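You operate a simulated robot arm through the tools that you are given. There is no shell and no other tool. Be economical: measure what you need, move in short steps, check, and stop when the job is done.

You are at the controls of a simulated two-armed robot. One attempt, no reset.

Task
Take the loose blue handle on the right end of the drawer bench and put it away on the top of the grey bench. Then put the teal block on the blue tray. Then put the yellow cup in the inside of the sink. Then switch the brake lever off. Then put the pump cartridge on the top of the green bin lid. Then put one of the lot cards from the narrow shelf over the tall bench on the front of the sink bench. The order counts. Set down upright: teal block, yellow cup. The brake lever goes to its stop.

The check looks at the end state, three seconds after you hand in, the way a careful person would. Anything else that was tipped, shoved, dropped, spilled or broken makes it a failure. Lids that push on must go on centred and level and be pressed home; caps that screw on are set level and turned clockwise until they are tight.

Robot
Two 7-joint arms with fingered hands on one trunk, on a base that drives. Base frame: it is fixed to the floor where the robot stands at the start and does not move with it; the origin is under the middle of the robot, x ahead of it, y to its left, z up. Units: mm, degrees, N and s.
The left shoulder is at the start at [70, 162, 1150], the right one opposite. Places, roughly: blue tray (27x19x3 cm) [700, 3100, 800]; brake lever [-4700, -900, 900]; front of the sink bench (112x13 cm) [-7360, -3000, 780]; inside of the sink [-7500, -1800, 700]; loose blue handle (11x3x3 cm) [500, 0, 900]; lot card [-5000, -2500, 1250]; pump cartridge [-4750, -2250, 1000]; teal block [500, -250, 250]; top of the green bin lid [-5300, -200, 1200]; top of the grey bench [-6500, 3300, 900]; yellow cup (7x7x9 cm) [-5300, -200, 1200]. Payload 4 kg a hand.
The TCP of each hand is the grasp point between the finger pads, 26 mm short of the fingertips. In the tool frame z runs along the fingers and y along their closing line. Largest opening 132 mm; the body of the gripper starts 73 mm behind the TCP. The gripper is a hand of 4 fingers: y runs from the thumb to the fingers, the wrist lies at [0, 0, -224] in the tool frame, and closing takes about 1.5 s.
Orientation is that of the tool frame in the base frame, as a unit quaternion [x, y, z, w]. With the fingers straight down and closing along the base's y, the tool's x points along the base's -x, its y along +y and its z along -z.

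Tools
- The arms move only by the tool drive_tool. It takes "left_series", "right_series" or both (then of equal length, played together; a hand with none holds still); each is a list of rows, each a list of 2 entries, a list of its own where there are three numbers: the shift along the tool's x, y, z in units of 30 mm (1.0 is 30 mm), then the turn, a rotation vector about the tool's x, y, z in units of 4 degrees (1.0 is 4 degrees). In form: [[[tx, ty, tz], [wx, wy, wz]], ...]. A call has 1 to 20 rows; each row shifts and turns the commanded pose from where the row before left it, along the tool's axes as they then stand. "left_fingers" and "right_fingers" are, for a hand that has rows, the gripper command, from -1 (shut) to 1 (fully open), values between in proportion, set as the call begins (left out, the last holds). A call with a number of a shift or a turn outside -1 to 1 is refused whole. Each row takes 0.2 s and may step no farther than 50 mm and 8.6 degrees from the row before; otherwise, or with a gripper value out of range, the whole call is refused. A pose out of reach is approached as far as the arm can. The call stops where the force on the tool passes 40 N (or 10 N more than at its start, if that is more) or the arm is blocked; 0.2 s more then pass. The fingers move at their own pace (about 45 mm/s each) and stop on an object; they squeeze with about 24 N. The grip force told is the motor's: it shows also when the fingers shut on nothing. Time passes only in rows, and 0.2 s behind the last, so rows that do not move let the fingers close. The reply holds the time, the measured pose of the TCP, the force on the tool along the base axes, the opening and the grip force, in the units named above and with some noise, with the torque about the TCP (base axes, N m) and any sound that the robot's microphone picked up.
- Cameras (640 x 400 px; columns grow to the right, rows downward): "scene" is now at [133.2, -11.1, 1367.7]; the picture's right is [-0.12, -0.99, 0.00], its down [-0.66, 0.08, -0.75] and it looks along [0.74, -0.09, -0.67] (base axes); focal length 246 px, centre (320, 200). "left" rides on the left gripper at [-73, 6, -94] in its tool frame; the picture's right is [-0.08, -1.00, 0.00], its down [0.78, -0.06, -0.62] and it looks along [0.61, -0.05, 0.79] (tool axes); focal length 230 px, centre (320, 200). "right" rides on the right gripper at [73, 6, -94] in its tool frame; the picture's right is [-0.08, 1.00, 0.00], its down [-0.78, -0.06, -0.62] and it looks along [-0.61, -0.05, 0.79] (tool axes); focal length 230 px, centre (320, 200). There is no depth. A picture from a camera that has moved, and an enlarged one, comes with that camera's place and axes in the base frame and with its lens.
- capture(camera): a new picture of that camera. It takes no simulated time.
- move_column(by): slides the trunk up (or, below 0, down) by that many mm; the arms and the scene camera ride with it, the base frame stays. It gives what a move gives, with no picture.
- base_move(legs): drives the robot by 1 to 6 legs, each [ahead, left, turn to the left] in mm, mm and degrees, along the robot's own axes; the way and the turn of a leg run together, so that a leg with both is an arc; at most 1500 mm and 180 degrees a leg. The arms and the cameras ride along, it lands a little off, and it stops where it bumps. It gives what a move gives.
- preshape(shape, hand): the hand has 4 fingers and takes this shape, open, in about a second: jaw (thumb against the fingers, like two jaws); tri (thumb and two fingers); tip (a fingertip pinch); poke (one finger out to press); point (the index stretched); flat (the hand flat); cup (the hand cupped); fist (a fist). The gripper value then closes the fingers along that shape, each until it touches; the sizes above hold for jaw. It gives what a move gives, with no picture.
- aim_head(pan, tilt): turns the head with the scene camera to pan (to the left, within 86 degrees either way) and tilt (down, from -29 to 69), counted from straight ahead of the robot. It gives what a move gives.
- enlarge(camera, box): a new picture of the part [left, top, right, bottom] of that camera's present view, enlarged. It takes no simulated time.
- close_job(): hands the job in; it is judged then, once.

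Go step by step. Nothing tells you exact positions but the pictures and the camera data: compare them with the known pose of the tool, close in by small moves and look again before you grip or let go. The budget is 175 turns and 140 pictures, counting those below and the enlarged ones. Unless the task says otherwise, let go and move clear before handing in.

The tools are called after "Call:" as name(argument=value, ...) on one line, values as JSON. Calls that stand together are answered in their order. drive_tool: Moves the arms, as the interface text tells. Its arguments: {"type":"object","properties":{"left_series":{"type":"array","items":{"type":"array"}},"left_fingers":{"type":"number"},"right_series":{"type":"array","items":{"type":"array"}},"right_fingers":{"type":"number"}},"required":[]} The other tools are called the same way: move_column (by) slides the trunk up or down; preshape (shape, hand) gives the hand a shape; base_move (legs) drives the base; aim_head (pan, tilt) turns the head that bears the scene camera; capture (camera) takes a picture; enlarge (camera, box) takes an enlarged picture of a part of a camera's view; close_job () hands the job in.

At the start:

```text
t: 0.0
left_eef_pos: [603.3, 162.1, 1098.7]
left_tcp_rot: [0.0, 1.0, 0.001, 0.0]
left_ft_force: [0.2, 0.4, -0.1]
left_moment: [0.04, 0.05, -0.02]
left_opening: 132.1
left_grip_force: 0.0
left_shape: jaw
right_eef_pos: [454.4, -298.6, 1169.0]
right_tcp_rot: [0.001, 1.0, 0.0, 0.001]
right_ft_force: [0.7, -0.5, 0.0]
right_moment: [0.01, -0.02, 0.02]
right_opening: 131.7
right_grip_force: 0.1
right_shape: jaw
trunk travel left (down, up): [-629.0, 311.0]
robot x, y, heading: [0.6, 0.2, -0.1]
head pan, tilt: [-7.0, 41.8]
```

scene: 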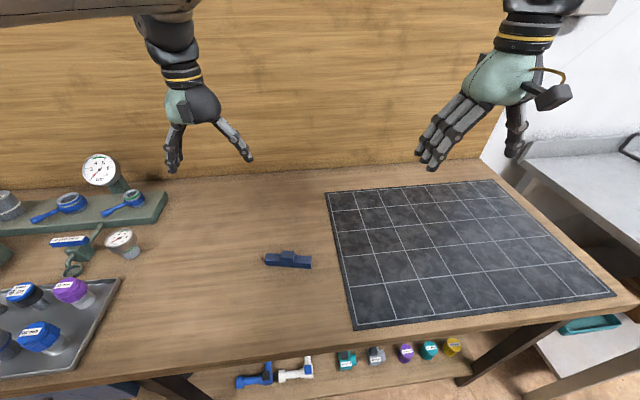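
right: 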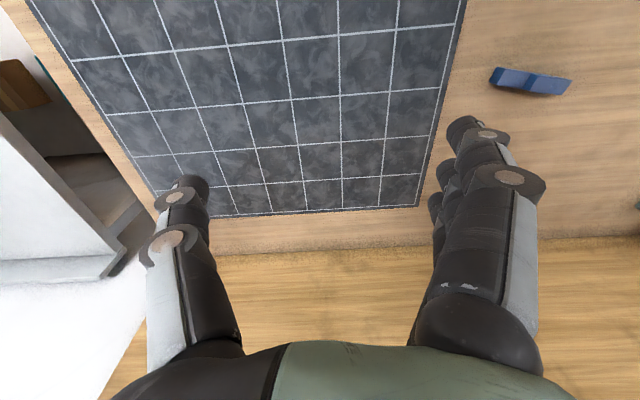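
left: 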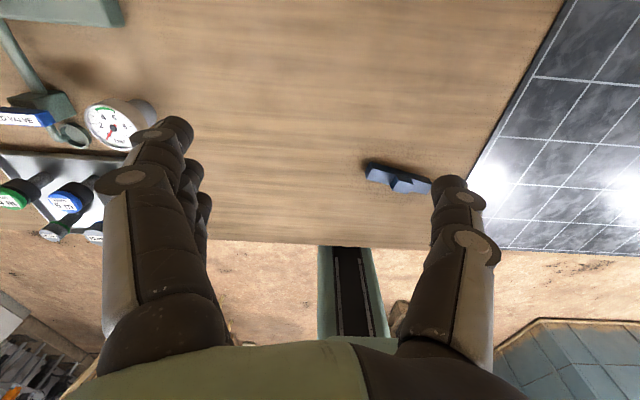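

I see the blue handle on the bench at about [460, 20, 900], lying along y. First I take a closer look at it and at the low shelf.

Call:
enlarge(camera="scene", box=[220, 220, 360, 300])

Call:
enlarge(camera="scene", box=[200, 320, 480, 400])

```text
4.57 times, centred on (290, 260) of scene
camera zoom: at [133.2, -11.1, 1367.7], right [-0.12, -0.99, 0.0], down [-0.66, 0.08, -0.75], along [0.74, -0.09, -0.67], focal length 1126 px, centre (457, -74)
```

zoom: 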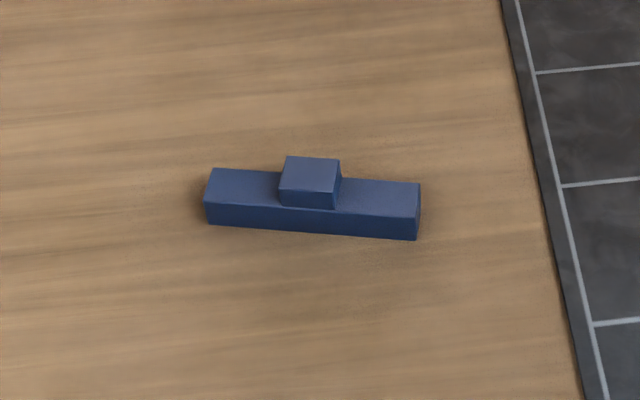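

```text
2.29 times, centred on (340, 360) of scene
camera zoom: at [133.2, -11.1, 1367.7], right [-0.12, -0.99, 0.0], down [-0.66, 0.08, -0.75], along [0.74, -0.09, -0.67], focal length 563 px, centre (274, -166)
```

zoom: 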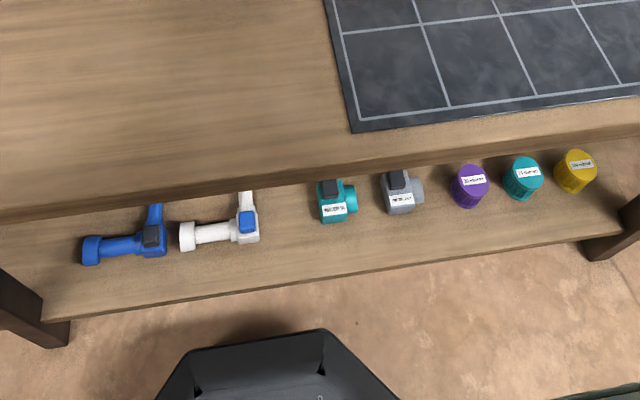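

The handle's centre comes out at about [480, 22, 868] with its axis turned 11.5° from y. I turn the left hand by -78.5° about its own axis so it closes across the handle.

Call:
drive_tool(left_series=[[[0, 0, 0], [0, 0, -0.98]], [[0, 0, 0], [0, 0, -0.98]], [[0, 0, 0], [0, 0, -0.98]], [[0, 0, 0], [0, 0, -0.98]], [[0, 0, 0], [0, 0, -0.98]], [[0, 0, 0], [0, 0, -0.98]], [[0, 0, 0], [0, 0, -0.98]], [[0, 0, 0], [0, 0, -0.98]], [[0, 0, 0], [0, 0, -0.98]], [[0, 0, 0], [0, 0, -0.98]], [[0, 0, 0], [0, 0, -0.98]], [[0, 0, 0], [0, 0, -0.98]], [[0, 0, 0], [0, 0, -0.98]], [[0, 0, 0], [0, 0, -0.98]], [[0, 0, 0], [0, 0, -0.98]], [[0, 0, 0], [0, 0, -0.98]], [[0, 0, 0], [0, 0, -0.98]], [[0, 0, 0], [0, 0, -0.98]], [[0, 0, 0], [0, 0, -0.98]], [[0, 0, 0], [0, 0, -1]]], left_fingers=0.2)

```text
t: 4.2
left_eef_pos: [602.6, 161.5, 1098.7]
left_tcp_rot: [-0.633, 0.774, 0.0, 0.0]
left_ft_force: [0.1, 0.2, 0.7]
left_moment: [0.01, 0.0, -0.01]
left_opening: 80.0
left_grip_force: 0.0
left_shape: jaw
right_eef_pos: [454.1, -298.8, 1166.9]
right_tcp_rot: [0.0, 1.0, 0.0, 0.0]
right_ft_force: [0.1, -0.2, -0.2]
right_moment: [0.05, 0.01, -0.01]
right_opening: 131.7
right_grip_force: 0.1
right_shape: jaw
trunk travel left (down, up): [-629.0, 311.0]
robot x, y, heading: [1.0, -1.9, -0.2]
head pan, tilt: [-7.0, 41.8]
```

The hand has turned as wanted. Now I go above the handle.

Call:
drive_tool(left_series=[[[0.897, 0.51, 0.77], [0, 0, 0]], [[0.897, 0.51, 0.77], [0, 0, 0]], [[0.897, 0.51, 0.77], [0, 0, 0]], [[0.897, 0.51, 0.77], [0, 0, 0]], [[0.897, 0.51, 0.77], [0, 0, 0]], [[0.897, 0.51, 0.77], [0, 0, 0]]])

Call:
capture(camera="left")

Call:
capture(camera="scene")

```text
t: 5.6
left_eef_pos: [481.3, 21.6, 959.9]
left_tcp_rot: [-0.632, 0.775, 0.0, 0.0]
left_ft_force: [-0.6, -0.8, -0.7]
left_moment: [0.05, 0.01, -0.01]
left_opening: 79.6
left_grip_force: 0.0
left_shape: jaw
right_eef_pos: [454.6, -298.9, 1167.2]
right_tcp_rot: [-0.001, 1.0, -0.001, 0.0]
right_ft_force: [-0.7, 0.4, 0.5]
right_moment: [0.02, 0.01, 0.0]
right_opening: 131.7
right_grip_force: 0.1
right_shape: jaw
trunk travel left (down, up): [-629.0, 311.0]
robot x, y, heading: [2.4, -1.4, 0.0]
head pan, tilt: [-7.0, 41.8]
```

```text
134 pictures are left
camera left: at [491.5, 95.5, 1053.2], right [0.99, -0.12, 0.0], down [-0.1, -0.78, 0.62], along [-0.08, -0.61, -0.79], focal length 230 px, centre (320, 200)
```

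left: 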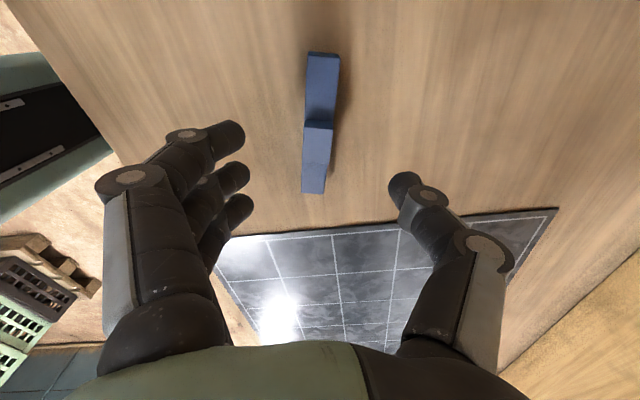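

```text
133 pictures are left
camera scene: at [133.6, -11.9, 1367.8], right [-0.12, -0.99, 0.0], down [-0.66, 0.08, -0.75], along [0.74, -0.09, -0.67], focal length 246 px, centre (320, 200)
```

scene: 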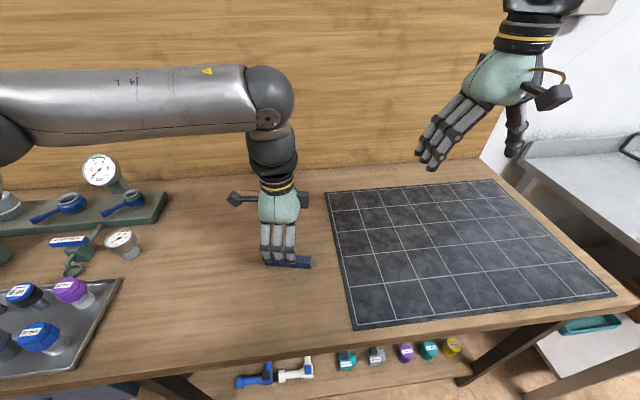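

The handle lies centred between the fingers. I lower the hand in short steps.

Call:
drive_tool(left_series=[[[0, 0, 0.8], [0, 0, 0]], [[0, 0, 0.8], [0, 0, 0]], [[0, 0, 0.73], [0, 0, 0]]])

Call:
capture(camera="left")

Call:
enlarge(camera="scene", box=[220, 210, 360, 300])

```text
t: 6.4
left_eef_pos: [482.2, 22.3, 890.5]
left_tcp_rot: [-0.632, 0.775, 0.0, 0.0]
left_ft_force: [0.7, -0.4, -0.3]
left_moment: [0.0, -0.04, 0.03]
left_opening: 79.6
left_grip_force: 0.1
left_shape: jaw
right_eef_pos: [454.2, -298.6, 1167.7]
right_tcp_rot: [0.0, 1.0, 0.0, 0.0]
right_ft_force: [0.4, -0.3, 0.9]
right_moment: [-0.02, 0.04, -0.02]
right_opening: 131.6
right_grip_force: 0.0
right_shape: jaw
trunk travel left (down, up): [-629.0, 311.0]
robot x, y, heading: [-5.2, 1.9, 0.2]
head pan, tilt: [-7.0, 41.8]
```

```text
132 pictures are left
camera left: at [491.3, 96.6, 983.2], right [0.99, -0.12, 0.0], down [-0.1, -0.78, 0.62], along [-0.08, -0.61, -0.79], focal length 230 px, centre (320, 200)
```

left: 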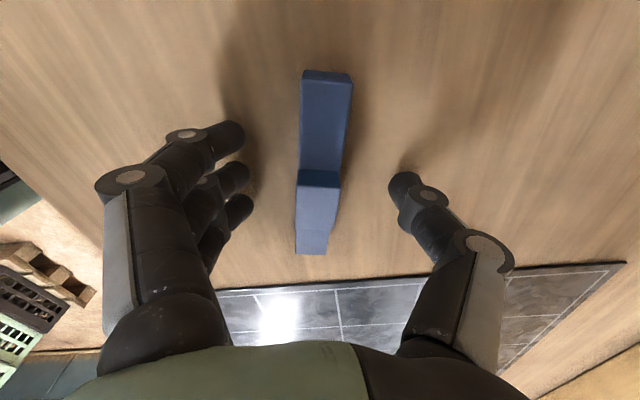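

```text
4.44 times, centred on (290, 255) of scene
camera zoom: at [133.7, -10.8, 1367.7], right [-0.12, -0.99, 0.0], down [-0.66, 0.08, -0.75], along [0.74, -0.09, -0.67], focal length 1094 px, centre (453, -44)
```

zoom: 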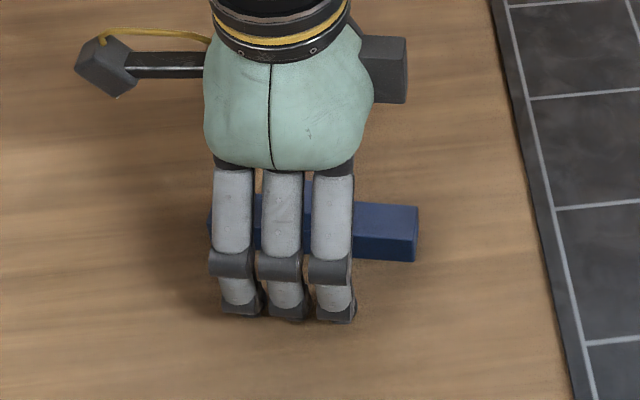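

The fingertips are near the table. I go 7 mm lower and close.

Call:
drive_tool(left_series=[[[0, 0, 0.23], [0, 0, 0]]])

Call:
drive_tool(left_series=[[[0, 0, 0], [0, 0, 0]], [[0, 0, 0], [0, 0, 0]], [[0, 0, 0], [0, 0, 0]], [[0, 0, 0], [0, 0, 0]], [[0, 0, 0], [0, 0, 0]], [[0, 0, 0], [0, 0, 0]], [[0, 0, 0], [0, 0, 0]], [[0, 0, 0], [0, 0, 0]]], left_fingers=-1)

Call:
capture(camera="left")

```text
t: 6.8
left_eef_pos: [482.2, 22.5, 887.4]
left_tcp_rot: [-0.633, 0.774, -0.002, 0.001]
left_ft_force: [1.5, 0.7, 22.0]
left_moment: [0.28, 1.03, -0.06]
left_opening: 78.6
left_grip_force: 0.1
left_shape: jaw
right_eef_pos: [452.3, -298.0, 1168.9]
right_tcp_rot: [0.0, 1.0, 0.0, 0.001]
right_ft_force: [0.5, 0.8, -0.1]
right_moment: [0.0, -0.05, 0.01]
right_opening: 131.8
right_grip_force: 0.0
right_shape: jaw
trunk travel left (down, up): [-629.0, 311.0]
robot x, y, heading: [0.2, 1.8, 0.2]
head pan, tilt: [-7.0, 41.8]
```

```text
t: 7.8
left_eef_pos: [477.7, 21.6, 886.6]
left_tcp_rot: [-0.631, 0.776, 0.001, -0.002]
left_ft_force: [-8.2, 1.6, 23.4]
left_moment: [0.23, 1.01, 0.01]
left_opening: 25.8
left_grip_force: 24.0
left_shape: jaw
right_eef_pos: [451.1, -298.2, 1167.6]
right_tcp_rot: [0.0, 1.0, 0.0, 0.001]
right_ft_force: [-0.8, -0.1, 0.3]
right_moment: [0.0, 0.03, 0.02]
right_opening: 131.8
right_grip_force: 0.0
right_shape: jaw
trunk travel left (down, up): [-629.0, 311.0]
robot x, y, heading: [-2.5, -2.3, 0.0]
head pan, tilt: [-7.0, 41.8]
stopped in row 5 (left hand): the force on the tool passed its limit (the readings are from after the stop); the commanded pose is now the measured one
```

```text
130 pictures are left
camera left: at [487.9, 96.4, 979.2], right [0.99, -0.13, 0.0], down [-0.1, -0.78, 0.62], along [-0.08, -0.61, -0.79], focal length 230 px, centre (320, 200)
```

left: 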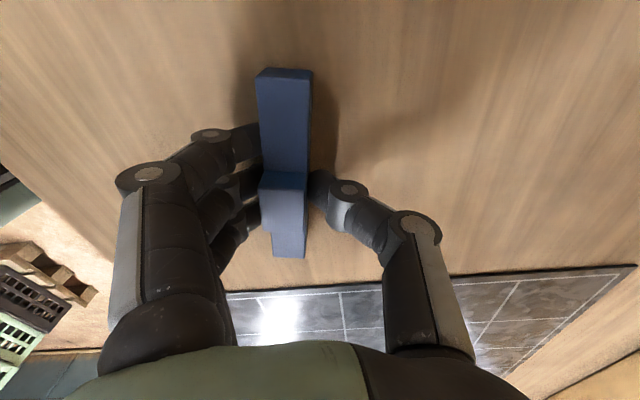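

The handle is held (opening 26 mm, grip 24 N) and the bench top is at about z = 860. I lift it.

Call:
drive_tool(left_series=[[[0, 0, -0.3], [0, 0, 0]], [[0, 0, -0.7], [0, 0, 0]], [[0, 0, -1], [0, 0, 0]], [[0, 0, -1], [0, 0, 0]], [[0, 0, -1], [0, 0, 0]], [[0, 0, -1], [0, 0, 0]], [[0, 0, -1], [0, 0, 0]]], left_fingers=-1)

Call:
capture(camera="left")

Call:
aim_head(pan=80, tilt=15)

Call:
capture(camera="scene")

```text
t: 9.4
left_eef_pos: [479.4, 22.5, 1064.2]
left_tcp_rot: [-0.632, 0.775, 0.001, -0.001]
left_ft_force: [-0.6, 0.2, -0.8]
left_moment: [0.0, -0.03, 0.01]
left_opening: 23.7
left_grip_force: 23.8
left_shape: jaw
right_eef_pos: [453.5, -298.2, 1168.1]
right_tcp_rot: [0.0, 1.0, 0.0, 0.001]
right_ft_force: [0.2, -0.4, 0.0]
right_moment: [0.01, 0.01, -0.02]
right_opening: 132.0
right_grip_force: 0.0
right_shape: jaw
trunk travel left (down, up): [-629.0, 311.0]
robot x, y, heading: [0.2, 0.0, 0.1]
head pan, tilt: [-7.0, 41.8]
```

```text
129 pictures are left
camera left: at [489.6, 96.7, 1156.8], right [0.99, -0.12, 0.0], down [-0.1, -0.78, 0.62], along [-0.08, -0.61, -0.79], focal length 230 px, centre (320, 200)
```

left: 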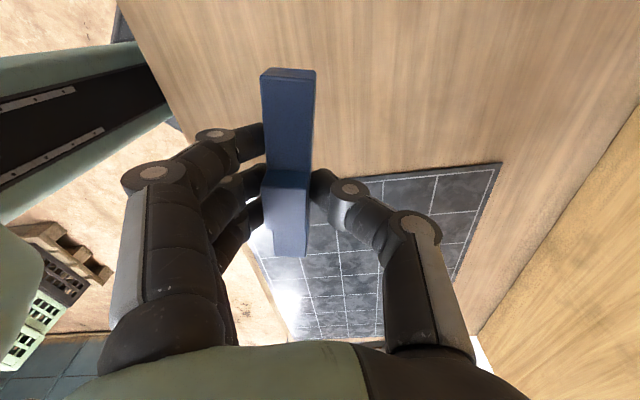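

```text
t: 11.0
left_eef_pos: [481.3, 22.6, 1062.7]
left_tcp_rot: [-0.632, 0.775, 0.001, -0.002]
left_ft_force: [-1.0, 0.1, -0.6]
left_moment: [-0.01, 0.0, 0.0]
left_opening: 23.6
left_grip_force: 23.9
left_shape: jaw
right_eef_pos: [454.5, -298.8, 1168.2]
right_tcp_rot: [0.0, 1.0, -0.001, 0.0]
right_ft_force: [0.0, 0.7, -0.4]
right_moment: [-0.01, -0.05, 0.02]
right_opening: 131.8
right_grip_force: 0.0
right_shape: jaw
trunk travel left (down, up): [-629.0, 311.0]
robot x, y, heading: [2.1, 1.0, -0.1]
head pan, tilt: [80.0, 15.0]
```

```text
128 pictures are left
camera scene: at [66.4, 91.1, 1409.9], right [0.98, -0.17, 0.0], down [-0.05, -0.26, -0.97], along [0.17, 0.95, -0.26], focal length 246 px, centre (320, 200)
```

scene: 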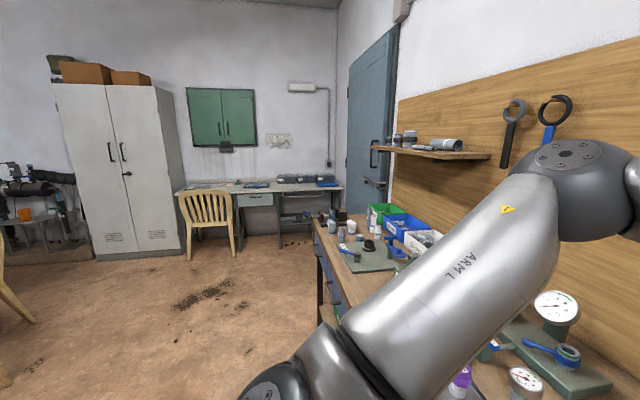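

The handle is in the hand and the blue tray seems to be on the desk at y ≈ 3100. I back away from the bench, turn left, and look around.

Call:
base_move(legs=[[-500, 0, 0], [0, 0, 90]])

Call:
capture(camera="scene")

Call:
aim_head(pan=20, tilt=15)

Call:
capture(camera="scene")

```text
t: 17.8
left_eef_pos: [-526.0, 479.4, 1063.3]
left_tcp_rot: [0.995, -0.097, 0.0, 0.001]
left_ft_force: [0.1, -0.1, 0.5]
left_moment: [0.02, 0.01, 0.0]
left_opening: 23.1
left_grip_force: 24.5
left_shape: jaw
right_eef_pos: [-204.0, 454.8, 1168.5]
right_tcp_rot: [0.71, -0.704, 0.0, 0.001]
right_ft_force: [0.0, -0.9, -0.7]
right_moment: [-0.01, 0.04, 0.02]
right_opening: 131.8
right_grip_force: 0.1
right_shape: jaw
trunk travel left (down, up): [-629.0, 311.0]
robot x, y, heading: [-496.3, -3.2, 90.4]
head pan, tilt: [80.0, 15.0]
```

```text
127 pictures are left
camera scene: at [-591.8, 62.7, 1409.9], right [0.17, 0.99, 0.0], down [0.26, -0.04, -0.97], along [-0.95, 0.16, -0.26], focal length 246 px, centre (320, 200)
```

scene: 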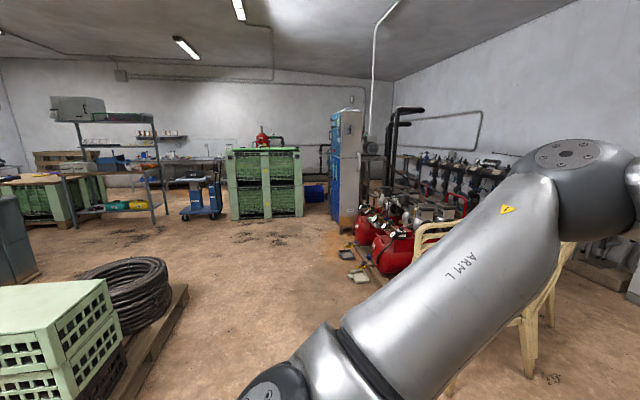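

```text
t: 19.1
left_eef_pos: [-526.7, 478.2, 1063.2]
left_tcp_rot: [0.995, -0.097, -0.001, 0.002]
left_ft_force: [0.5, -0.5, -0.1]
left_moment: [-0.02, 0.01, 0.01]
left_opening: 23.0
left_grip_force: 24.1
left_shape: jaw
right_eef_pos: [-203.9, 454.3, 1166.5]
right_tcp_rot: [0.71, -0.704, 0.0, 0.0]
right_ft_force: [0.5, 0.8, -0.4]
right_moment: [0.03, 0.02, -0.03]
right_opening: 131.7
right_grip_force: 0.0
right_shape: jaw
trunk travel left (down, up): [-629.0, 311.0]
robot x, y, heading: [-500.4, -1.2, 90.6]
head pan, tilt: [20.0, 15.0]
```

```text
126 pictures are left
camera scene: at [-532.5, 134.7, 1409.9], right [0.94, 0.35, 0.0], down [0.09, -0.24, -0.97], along [-0.34, 0.9, -0.26], focal length 246 px, centre (320, 200)
```

scene: 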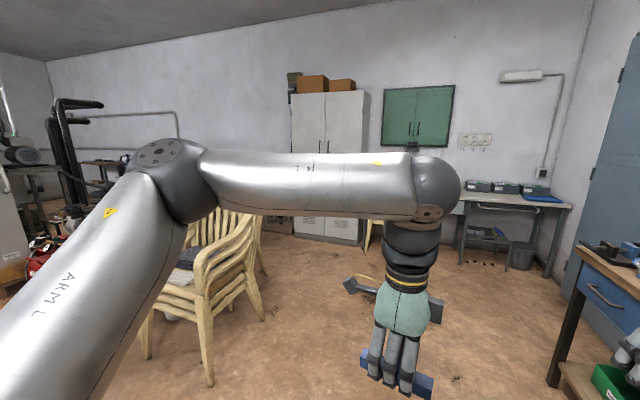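

The way west looks clear along y ≈ 0; the grey bench should be behind the pump row in the far corner. I turn to face west, drive about 2 m and look again.

Call:
base_move(legs=[[0, 0, 89.5], [1500, 0, 0], [700, 0, 0]])

Call:
aim_head(pan=0, tilt=15)

Call:
capture(camera="scene")

Call:
aim_head(pan=-60, tilt=15)

Call:
capture(camera="scene")

```text
t: 33.8
left_eef_pos: [-3207.8, 110.0, 1062.7]
left_tcp_rot: [0.794, 0.608, 0.001, 0.002]
left_ft_force: [-0.5, -0.3, 0.7]
left_moment: [-0.01, 0.03, 0.01]
left_opening: 22.7
left_grip_force: 24.4
left_shape: jaw
right_eef_pos: [-3160.2, 428.9, 1167.2]
right_tcp_rot: [1.0, -0.03, -0.001, -0.001]
right_ft_force: [0.3, -0.1, -0.7]
right_moment: [0.0, -0.02, -0.01]
right_opening: 131.7
right_grip_force: 0.2
right_shape: jaw
trunk travel left (down, up): [-629.0, 311.0]
robot x, y, heading: [-2724.6, 102.3, 176.4]
head pan, tilt: [20.0, 15.0]
```

```text
t: 34.6
left_eef_pos: [-3206.3, 109.0, 1062.9]
left_tcp_rot: [0.794, 0.608, 0.001, 0.002]
left_ft_force: [0.9, 0.8, -0.4]
left_moment: [0.01, 0.0, 0.0]
left_opening: 22.6
left_grip_force: 23.6
left_shape: jaw
right_eef_pos: [-3160.4, 428.4, 1168.5]
right_tcp_rot: [1.0, -0.031, 0.0, -0.001]
right_ft_force: [-1.0, 0.8, -0.4]
right_moment: [0.0, 0.0, -0.01]
right_opening: 131.7
right_grip_force: 0.1
right_shape: jaw
trunk travel left (down, up): [-629.0, 311.0]
robot x, y, heading: [-2726.8, 105.7, 176.2]
head pan, tilt: [0.0, 15.0]
```

```text
125 pictures are left
camera scene: at [-2869.0, 110.7, 1409.9], right [0.06, 1.0, 0.0], down [0.26, -0.02, -0.97], along [-0.96, 0.06, -0.26], focal length 246 px, centre (320, 200)
```

scene: 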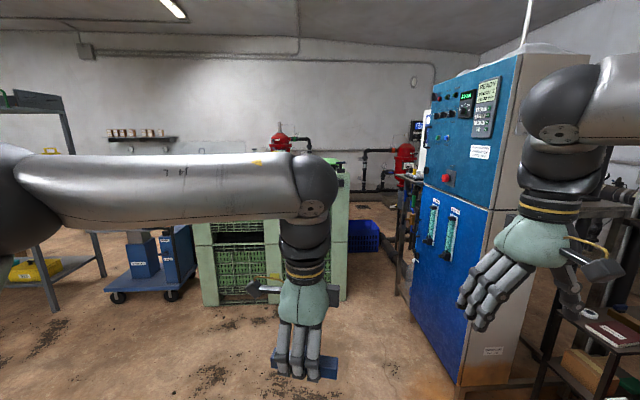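

```text
t: 35.9
left_eef_pos: [-3206.6, 109.3, 1063.0]
left_tcp_rot: [0.794, 0.608, 0.001, 0.001]
left_ft_force: [0.4, -0.5, -0.3]
left_moment: [0.03, -0.01, 0.02]
left_opening: 22.5
left_grip_force: 24.3
left_shape: jaw
right_eef_pos: [-3160.1, 429.1, 1167.1]
right_tcp_rot: [1.0, -0.031, 0.0, 0.001]
right_ft_force: [0.0, 0.2, 0.5]
right_moment: [-0.01, 0.03, 0.0]
right_opening: 131.8
right_grip_force: 0.1
right_shape: jaw
trunk travel left (down, up): [-629.0, 311.0]
robot x, y, heading: [-2723.6, 103.7, 176.6]
head pan, tilt: [-60.0, 15.0]
```

```text
124 pictures are left
camera scene: at [-2817.6, 188.7, 1409.9], right [0.89, 0.45, 0.0], down [0.12, -0.23, -0.97], along [-0.43, 0.86, -0.26], focal length 246 px, centre (320, 200)
```

scene: 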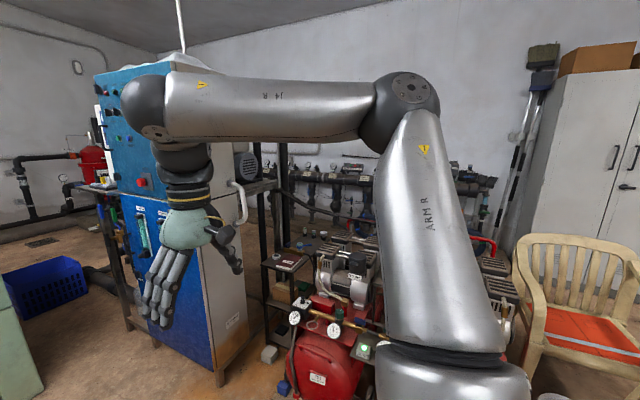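

The straight passage lies between the green bin (edge y ≈ 450) and the blue cabinet (y ≈ 1000). I check the robot's own footprint and take a closer look at the gap.

Call:
aim_head(pan=0, tilt=69)

Call:
capture(camera="scene")

Call:
aim_head(pan=-20, tilt=20)

Call:
enlarge(camera="scene", box=[80, 100, 400, 300])

```text
t: 37.2
left_eef_pos: [-3206.7, 109.1, 1062.6]
left_tcp_rot: [0.794, 0.609, 0.001, 0.001]
left_ft_force: [0.5, -0.3, -0.1]
left_moment: [0.0, -0.01, 0.0]
left_opening: 22.7
left_grip_force: 23.8
left_shape: jaw
right_eef_pos: [-3161.6, 429.8, 1167.6]
right_tcp_rot: [1.0, -0.031, 0.0, 0.0]
right_ft_force: [-0.4, 0.1, 0.3]
right_moment: [-0.03, -0.02, 0.02]
right_opening: 132.0
right_grip_force: 0.1
right_shape: jaw
trunk travel left (down, up): [-629.0, 311.0]
robot x, y, heading: [-2722.0, 101.6, 176.6]
head pan, tilt: [0.0, 68.8]
```

```text
123 pictures are left
camera scene: at [-2831.7, 108.6, 1334.3], right [0.06, 1.0, 0.0], down [0.93, -0.06, -0.36], along [-0.36, 0.02, -0.93], focal length 246 px, centre (320, 200)
```

scene: 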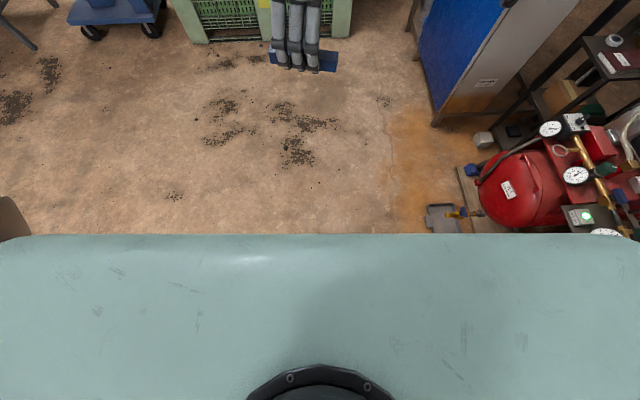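

```text
t: 38.4
left_eef_pos: [-3206.6, 109.5, 1063.7]
left_tcp_rot: [0.795, 0.607, 0.001, 0.002]
left_ft_force: [0.1, -0.1, 0.5]
left_moment: [0.0, 0.03, 0.0]
left_opening: 22.9
left_grip_force: 23.8
left_shape: jaw
right_eef_pos: [-3160.3, 428.3, 1168.0]
right_tcp_rot: [1.0, -0.03, 0.001, 0.0]
right_ft_force: [0.1, -0.2, -0.1]
right_moment: [0.03, 0.0, -0.01]
right_opening: 131.8
right_grip_force: 0.0
right_shape: jaw
trunk travel left (down, up): [-629.0, 311.0]
robot x, y, heading: [-2724.2, 103.3, 176.4]
head pan, tilt: [-20.0, 20.0]
```

```text
2.00 times, centred on (240, 200) of scene
camera zoom: at [-2861.2, 142.2, 1401.7], right [0.4, 0.92, 0.0], down [0.31, -0.14, -0.94], along [-0.86, 0.37, -0.34], focal length 492 px, centre (480, 200)
```

zoom: 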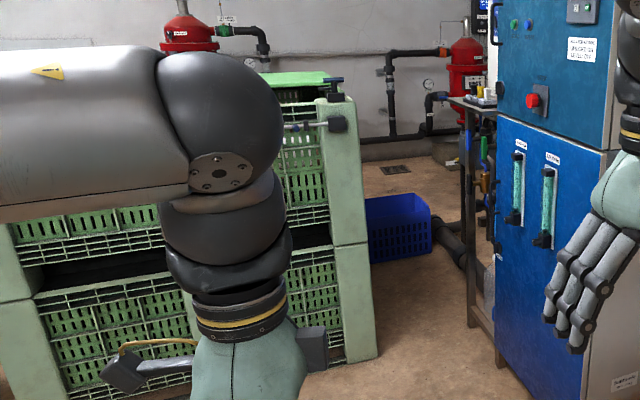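

The gap beside the blue cabinet is only about 450 mm, too narrow for me. I look south for another passage to the far side.

Call:
aim_head(pan=40, tilt=18)

Call:
capture(camera="scene")

Call:
aim_head(pan=85, tilt=18)

Call:
capture(camera="scene")

```text
t: 39.7
left_eef_pos: [-3207.3, 109.9, 1062.1]
left_tcp_rot: [0.794, 0.608, 0.001, 0.001]
left_ft_force: [0.5, 0.7, -1.1]
left_moment: [0.02, 0.02, -0.02]
left_opening: 22.7
left_grip_force: 23.8
left_shape: jaw
right_eef_pos: [-3160.1, 427.9, 1168.4]
right_tcp_rot: [1.0, -0.031, 0.0, 0.0]
right_ft_force: [0.3, -0.1, -0.4]
right_moment: [-0.01, 0.0, 0.01]
right_opening: 131.7
right_grip_force: 0.0
right_shape: jaw
trunk travel left (down, up): [-629.0, 311.0]
robot x, y, heading: [-2727.1, 106.0, 176.5]
head pan, tilt: [40.0, 18.0]
```

```text
121 pictures are left
camera scene: at [-2850.9, 49.7, 1405.0], right [-0.59, 0.8, 0.0], down [0.25, 0.18, -0.95], along [-0.77, -0.56, -0.31], focal length 246 px, centre (320, 200)
```

scene: 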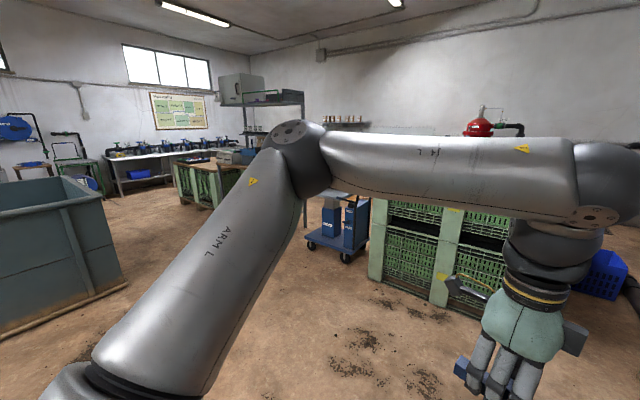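

```text
t: 40.8
left_eef_pos: [-3206.7, 109.7, 1063.5]
left_tcp_rot: [0.794, 0.607, 0.002, 0.002]
left_ft_force: [-0.1, -0.6, -0.4]
left_moment: [0.02, -0.01, -0.02]
left_opening: 22.7
left_grip_force: 24.2
left_shape: jaw
right_eef_pos: [-3160.7, 427.5, 1167.5]
right_tcp_rot: [1.0, -0.031, 0.0, 0.0]
right_ft_force: [0.1, 0.3, -0.3]
right_moment: [0.02, -0.01, 0.0]
right_opening: 131.8
right_grip_force: 0.1
right_shape: jaw
trunk travel left (down, up): [-629.0, 311.0]
robot x, y, heading: [-2727.9, 101.9, 176.4]
head pan, tilt: [85.0, 18.0]
```

```text
120 pictures are left
camera scene: at [-2789.7, 12.8, 1405.0], right [-0.99, 0.15, 0.0], down [0.05, 0.31, -0.95], along [-0.14, -0.94, -0.31], focal length 246 px, centre (320, 200)
```

scene: 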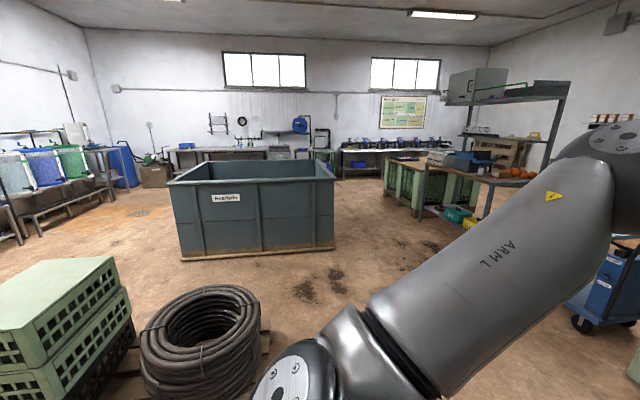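

The room opens to the south: there is a wide aisle between the dark container and the tall bench. I drive that way and look again before the corner.

Call:
base_move(legs=[[1200, 0, 0], [0, 0, 93.5], [1500, 0, 0], [1000, 0, 0]])

Call:
aim_head(pan=-25, tilt=18)

Call:
capture(camera="scene")

Call:
aim_head(pan=-80, tilt=15)

Call:
capture(camera="scene")

```text
t: 62.7
left_eef_pos: [-3872.9, -2803.3, 1062.6]
left_tcp_rot: [0.094, 0.996, 0.002, 0.0]
left_ft_force: [-0.4, -0.8, -0.3]
left_moment: [-0.02, -0.04, 0.04]
left_opening: 22.4
left_grip_force: 24.1
left_shape: jaw
right_eef_pos: [-4195.9, -2781.3, 1169.1]
right_tcp_rot: [0.702, 0.713, 0.001, 0.0]
right_ft_force: [1.1, 0.3, -0.8]
right_moment: [-0.04, 0.02, 0.0]
right_opening: 131.8
right_grip_force: 0.1
right_shape: jaw
trunk travel left (down, up): [-629.0, 311.0]
robot x, y, heading: [-3905.3, -2323.8, -89.1]
head pan, tilt: [85.0, 18.0]
```

```text
t: 64.6
left_eef_pos: [-3872.7, -2804.5, 1063.1]
left_tcp_rot: [0.093, 0.996, 0.003, 0.001]
left_ft_force: [0.1, 0.1, -1.8]
left_moment: [-0.01, 0.04, -0.03]
left_opening: 22.6
left_grip_force: 24.2
left_shape: jaw
right_eef_pos: [-4194.8, -2781.4, 1169.5]
right_tcp_rot: [0.701, 0.713, 0.0, 0.001]
right_ft_force: [-0.2, -0.1, 0.2]
right_moment: [0.01, -0.02, 0.0]
right_opening: 131.7
right_grip_force: 0.0
right_shape: jaw
trunk travel left (down, up): [-629.0, 311.0]
robot x, y, heading: [-3900.8, -2319.7, -89.3]
head pan, tilt: [-25.0, 18.0]
```

```text
119 pictures are left
camera scene: at [-3941.6, -2459.2, 1405.0], right [-0.91, 0.41, 0.0], down [0.13, 0.28, -0.95], along [-0.39, -0.87, -0.31], focal length 246 px, centre (320, 200)
```

scene: 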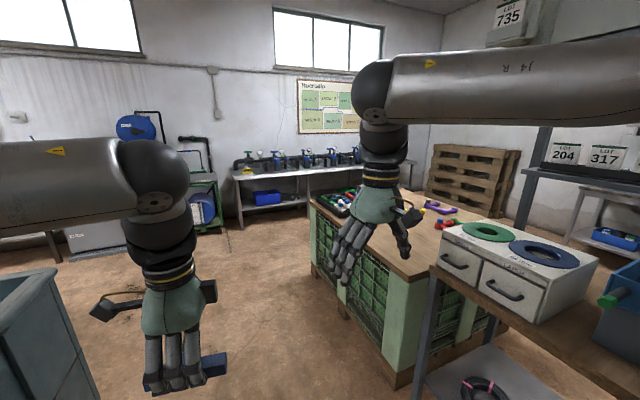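

```text
t: 65.9
left_eef_pos: [-3873.9, -2802.4, 1064.2]
left_tcp_rot: [0.094, 0.996, 0.002, 0.0]
left_ft_force: [0.9, 0.4, -0.9]
left_moment: [-0.02, 0.02, 0.03]
left_opening: 22.2
left_grip_force: 23.8
left_shape: jaw
right_eef_pos: [-4194.1, -2782.5, 1167.8]
right_tcp_rot: [0.701, 0.713, 0.0, -0.001]
right_ft_force: [0.2, -0.7, 0.5]
right_moment: [-0.01, 0.0, 0.01]
right_opening: 132.1
right_grip_force: 0.0
right_shape: jaw
trunk travel left (down, up): [-629.0, 311.0]
robot x, y, heading: [-3905.4, -2322.0, -89.0]
head pan, tilt: [-80.0, 15.0]
```

```text
118 pictures are left
camera scene: at [-3995.3, -2391.8, 1409.9], right [-0.19, 0.98, 0.0], down [0.25, 0.05, -0.97], along [-0.95, -0.18, -0.26], focal length 246 px, centre (320, 200)
```

scene: 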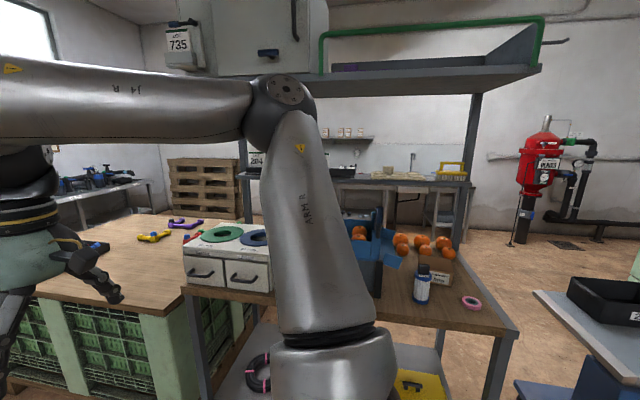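

The tall bench with the lot cards is on my right; the way round goes south of it, at y ≈ -4950. I go on, turn west, and look.

Call:
base_move(legs=[[1300, 0, 0], [1300, 0, 0], [0, 0, -91], [1000, 0, 0]])

Call:
aim_head(pan=-10, tilt=20)

Call:
capture(camera="scene")

Call:
aim_head(pan=-65, tilt=15)

Call:
capture(camera="scene")

```text
t: 87.1
left_eef_pos: [-5344.4, -4978.7, 1063.7]
left_tcp_rot: [0.769, 0.64, 0.001, 0.001]
left_ft_force: [0.8, 0.8, -0.9]
left_moment: [-0.02, 0.01, -0.03]
left_opening: 22.3
left_grip_force: 23.5
left_shape: jaw
right_eef_pos: [-5325.0, -4656.7, 1167.4]
right_tcp_rot: [1.0, 0.011, -0.001, -0.001]
right_ft_force: [0.0, 1.2, 0.4]
right_moment: [0.02, -0.02, 0.01]
right_opening: 131.7
right_grip_force: 0.1
right_shape: jaw
trunk travel left (down, up): [-629.0, 311.0]
robot x, y, heading: [-4866.3, -4944.8, -178.7]
head pan, tilt: [-80.0, 15.0]
```

```text
t: 88.5
left_eef_pos: [-5344.8, -4978.1, 1062.3]
left_tcp_rot: [0.768, 0.64, 0.001, 0.001]
left_ft_force: [1.1, 0.1, 0.0]
left_moment: [0.03, 0.03, 0.01]
left_opening: 22.2
left_grip_force: 23.9
left_shape: jaw
right_eef_pos: [-5325.0, -4655.9, 1168.0]
right_tcp_rot: [1.0, 0.01, 0.0, 0.0]
right_ft_force: [0.5, -0.1, 0.5]
right_moment: [0.01, -0.01, 0.0]
right_opening: 132.0
right_grip_force: 0.0
right_shape: jaw
trunk travel left (down, up): [-629.0, 311.0]
robot x, y, heading: [-4862.6, -4944.1, -178.8]
head pan, tilt: [-10.0, 20.0]
```

```text
117 pictures are left
camera scene: at [-5007.2, -4933.1, 1401.8], right [0.15, 0.99, 0.0], down [0.34, -0.05, -0.94], along [-0.93, 0.14, -0.34], focal length 246 px, centre (320, 200)
```

scene: 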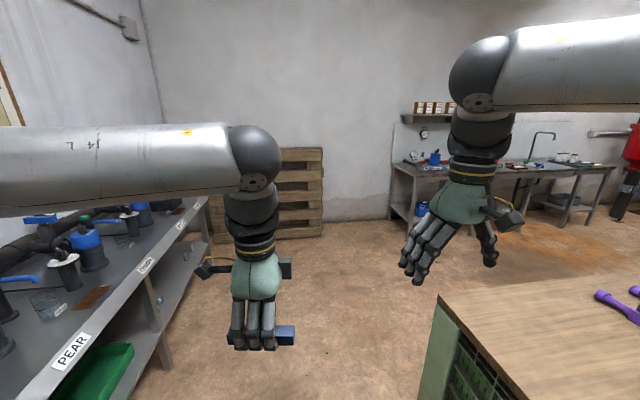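

```text
t: 89.8
left_eef_pos: [-5346.0, -4979.0, 1063.0]
left_tcp_rot: [0.769, 0.64, 0.001, 0.001]
left_ft_force: [0.5, -0.6, -0.4]
left_moment: [-0.02, 0.0, 0.01]
left_opening: 22.3
left_grip_force: 24.0
left_shape: jaw
right_eef_pos: [-5326.0, -4656.6, 1168.3]
right_tcp_rot: [1.0, 0.01, 0.0, 0.0]
right_ft_force: [-0.6, -0.3, 0.7]
right_moment: [-0.02, 0.02, 0.02]
right_opening: 132.0
right_grip_force: 0.1
right_shape: jaw
trunk travel left (down, up): [-629.0, 311.0]
robot x, y, heading: [-4864.5, -4947.9, -178.9]
head pan, tilt: [-65.0, 15.0]
```

```text
116 pictures are left
camera scene: at [-4956.6, -4863.6, 1409.9], right [0.9, 0.44, 0.0], down [0.11, -0.23, -0.97], along [-0.43, 0.87, -0.26], focal length 246 px, centre (320, 200)
```

scene: 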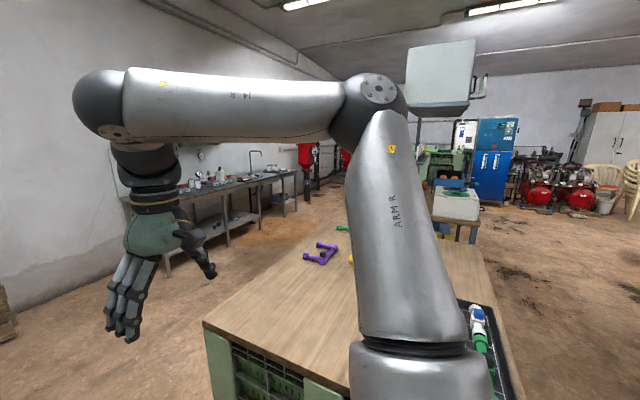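

The sink bench stands along the west wall and the aisle at x ≈ -6400 goes north. I drive round the corner and up the aisle.

Call:
base_move(legs=[[1500, 0, 0], [0, 0, -91], [1500, 0, 0], [1500, 0, 0], [1000, 0, 0]])

Call:
aim_head(pan=0, tilt=15)

Call:
capture(camera="scene")

Call:
aim_head(pan=75, tilt=18)

Call:
capture(camera="scene")

```text
t: 119.8
left_eef_pos: [-6293.1, -513.8, 1063.4]
left_tcp_rot: [0.993, -0.116, 0.0, 0.001]
left_ft_force: [-0.2, 0.1, -0.9]
left_moment: [0.02, 0.04, -0.02]
left_opening: 21.9
left_grip_force: 23.9
left_shape: jaw
right_eef_pos: [-5972.3, -550.1, 1166.5]
right_tcp_rot: [-0.696, 0.718, -0.001, 0.0]
right_ft_force: [0.0, 0.7, -0.7]
right_moment: [0.01, -0.02, -0.01]
right_opening: 131.9
right_grip_force: 0.0
right_shape: jaw
trunk travel left (down, up): [-629.0, 311.0]
robot x, y, heading: [-6284.2, -996.9, 88.1]
head pan, tilt: [-65.0, 15.0]
```

```text
t: 121.2
left_eef_pos: [-6293.4, -513.1, 1063.6]
left_tcp_rot: [0.993, -0.115, 0.0, 0.001]
left_ft_force: [-0.2, 0.5, -0.1]
left_moment: [0.04, 0.0, 0.04]
left_opening: 22.1
left_grip_force: 24.4
left_shape: jaw
right_eef_pos: [-5972.5, -550.7, 1169.1]
right_tcp_rot: [-0.697, 0.717, 0.0, 0.001]
right_ft_force: [0.2, -0.4, -0.3]
right_moment: [0.01, 0.0, 0.02]
right_opening: 131.6
right_grip_force: 0.0
right_shape: jaw
trunk travel left (down, up): [-629.0, 311.0]
robot x, y, heading: [-6281.7, -993.7, 88.4]
head pan, tilt: [0.0, 15.0]
```

```text
115 pictures are left
camera scene: at [-6279.8, -852.0, 1409.9], right [1.0, -0.03, 0.0], down [-0.01, -0.26, -0.97], along [0.03, 0.97, -0.26], focal length 246 px, centre (320, 200)
```

scene: 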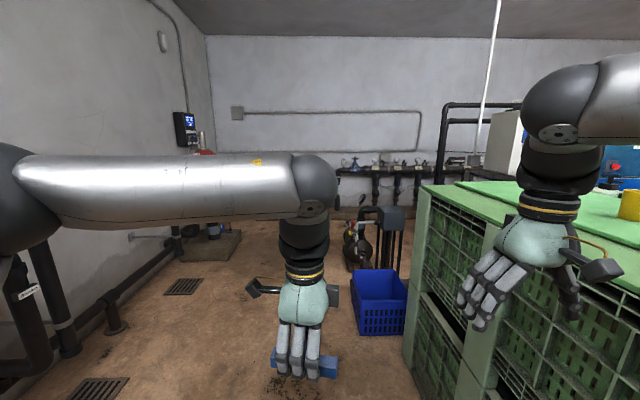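

```text
t: 122.7
left_eef_pos: [-6292.6, -512.8, 1062.7]
left_tcp_rot: [0.993, -0.116, -0.001, 0.001]
left_ft_force: [-0.3, 1.1, 0.1]
left_moment: [0.01, 0.01, 0.01]
left_opening: 21.9
left_grip_force: 24.6
left_shape: jaw
right_eef_pos: [-5972.0, -550.9, 1168.2]
right_tcp_rot: [-0.697, 0.717, 0.0, 0.0]
right_ft_force: [0.2, 0.3, -0.1]
right_moment: [-0.02, 0.0, 0.02]
right_opening: 131.6
right_grip_force: 0.0
right_shape: jaw
trunk travel left (down, up): [-629.0, 311.0]
robot x, y, heading: [-6280.5, -997.0, 88.4]
head pan, tilt: [75.0, 18.0]
```

```text
114 pictures are left
camera scene: at [-6372.0, -918.5, 1405.0], right [0.29, 0.96, 0.0], down [0.3, -0.09, -0.95], along [-0.91, 0.27, -0.31], focal length 246 px, centre (320, 200)
```

scene: 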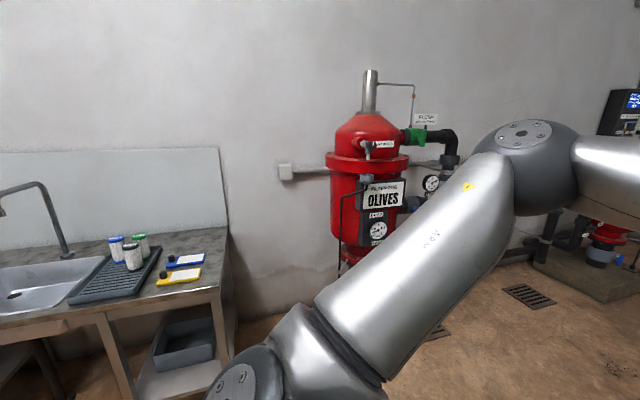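

The yellow cup sits on the green bin lid; ahead is a low row of valves on a bench at the north wall. I move left a little, go on north past the blue crate, and look.

Call:
base_move(legs=[[400, 300, 1.6], [1400, 0, 0], [400, 0, 0]])

Call:
aim_head(pan=-15, tilt=20)

Call:
capture(camera="scene")

```text
t: 134.3
left_eef_pos: [-6669.8, 1691.3, 1064.2]
left_tcp_rot: [0.996, -0.085, 0.0, 0.002]
left_ft_force: [-0.4, 0.9, -0.6]
left_moment: [0.02, 0.04, -0.02]
left_opening: 22.1
left_grip_force: 24.1
left_shape: jaw
right_eef_pos: [-6346.9, 1675.0, 1168.3]
right_tcp_rot: [0.718, -0.696, -0.001, -0.001]
right_ft_force: [-0.3, -1.0, 1.0]
right_moment: [-0.02, -0.01, 0.05]
right_opening: 131.9
right_grip_force: 0.0
right_shape: jaw
trunk travel left (down, up): [-629.0, 311.0]
robot x, y, heading: [-6629.3, 1211.7, 92.0]
head pan, tilt: [75.0, 18.0]
```

```text
t: 136.0
left_eef_pos: [-6669.1, 1692.3, 1063.8]
left_tcp_rot: [0.996, -0.086, -0.001, 0.001]
left_ft_force: [0.6, 0.8, -0.4]
left_moment: [0.03, 0.0, 0.03]
left_opening: 22.2
left_grip_force: 24.0
left_shape: jaw
right_eef_pos: [-6346.4, 1674.2, 1167.6]
right_tcp_rot: [0.718, -0.696, -0.001, -0.001]
right_ft_force: [-1.1, -0.8, 0.4]
right_moment: [0.0, -0.01, -0.02]
right_opening: 131.6
right_grip_force: 0.1
right_shape: jaw
trunk travel left (down, up): [-629.0, 311.0]
robot x, y, heading: [-6632.5, 1209.5, 91.9]
head pan, tilt: [-15.0, 20.0]
```

```text
113 pictures are left
camera scene: at [-6612.1, 1351.7, 1401.7], right [0.97, -0.23, 0.0], down [-0.08, -0.33, -0.94], along [0.21, 0.91, -0.34], focal length 246 px, centre (320, 200)
```

scene: 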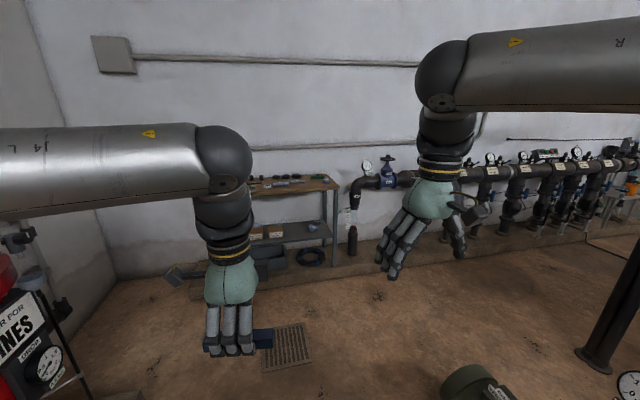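

A bench with a grey frame stands at about [-6450, 3200] behind my left hand. I approach to about 1 m and look at its top.

Call:
base_move(legs=[[850, 0, -2]])

Call:
aim_head(pan=3, tilt=30)

Call:
capture(camera="scene")

Call:
capture(camera="right")

```text
t: 140.5
left_eef_pos: [-6658.1, 2543.8, 1063.9]
left_tcp_rot: [0.994, -0.107, 0.0, 0.002]
left_ft_force: [0.7, -0.3, -1.0]
left_moment: [0.0, 0.01, 0.01]
left_opening: 22.2
left_grip_force: 23.6
left_shape: jaw
right_eef_pos: [-6337.7, 2514.1, 1168.7]
right_tcp_rot: [-0.704, 0.711, 0.001, 0.001]
right_ft_force: [-0.2, -0.3, -0.1]
right_moment: [-0.01, -0.03, -0.02]
right_opening: 131.8
right_grip_force: 0.0
right_shape: jaw
trunk travel left (down, up): [-629.0, 311.0]
robot x, y, heading: [-6638.4, 2061.7, 89.2]
head pan, tilt: [-15.0, 20.0]
```

```text
t: 141.3
left_eef_pos: [-6657.3, 2543.5, 1062.8]
left_tcp_rot: [0.994, -0.107, 0.0, 0.002]
left_ft_force: [0.2, 0.0, -1.3]
left_moment: [-0.01, -0.01, 0.01]
left_opening: 22.0
left_grip_force: 24.2
left_shape: jaw
right_eef_pos: [-6337.3, 2514.4, 1168.4]
right_tcp_rot: [-0.703, 0.711, 0.0, 0.0]
right_ft_force: [-0.3, -0.5, 0.8]
right_moment: [0.0, 0.04, 0.02]
right_opening: 131.9
right_grip_force: 0.0
right_shape: jaw
trunk travel left (down, up): [-629.0, 311.0]
robot x, y, heading: [-6636.4, 2063.1, 89.1]
head pan, tilt: [3.0, 30.0]
```

```text
112 pictures are left
camera scene: at [-6643.7, 2202.5, 1385.7], right [1.0, 0.04, 0.0], down [0.02, -0.5, -0.87], along [-0.04, 0.87, -0.5], focal length 246 px, centre (320, 200)
```

scene: 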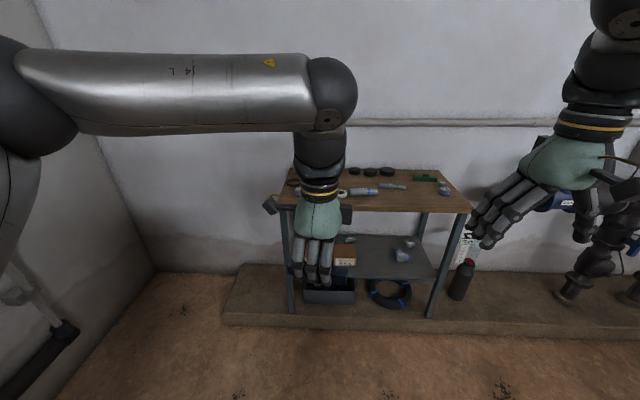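

```text
111 pictures are left
camera right: at [-6343.5, 2440.9, 1261.8], right [-1.0, 0.09, 0.0], down [0.07, 0.78, 0.62], along [0.05, 0.62, -0.79], focal length 230 px, centre (320, 200)
```

right: 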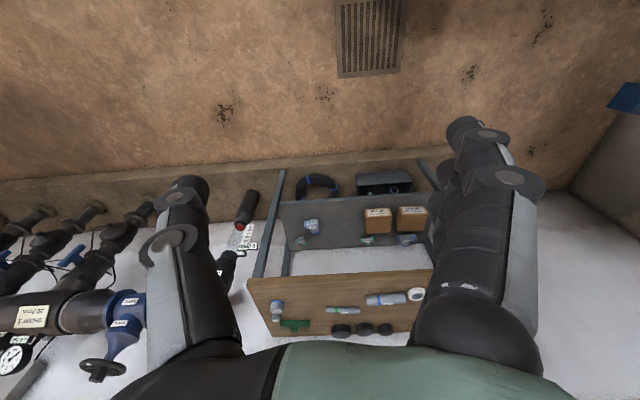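

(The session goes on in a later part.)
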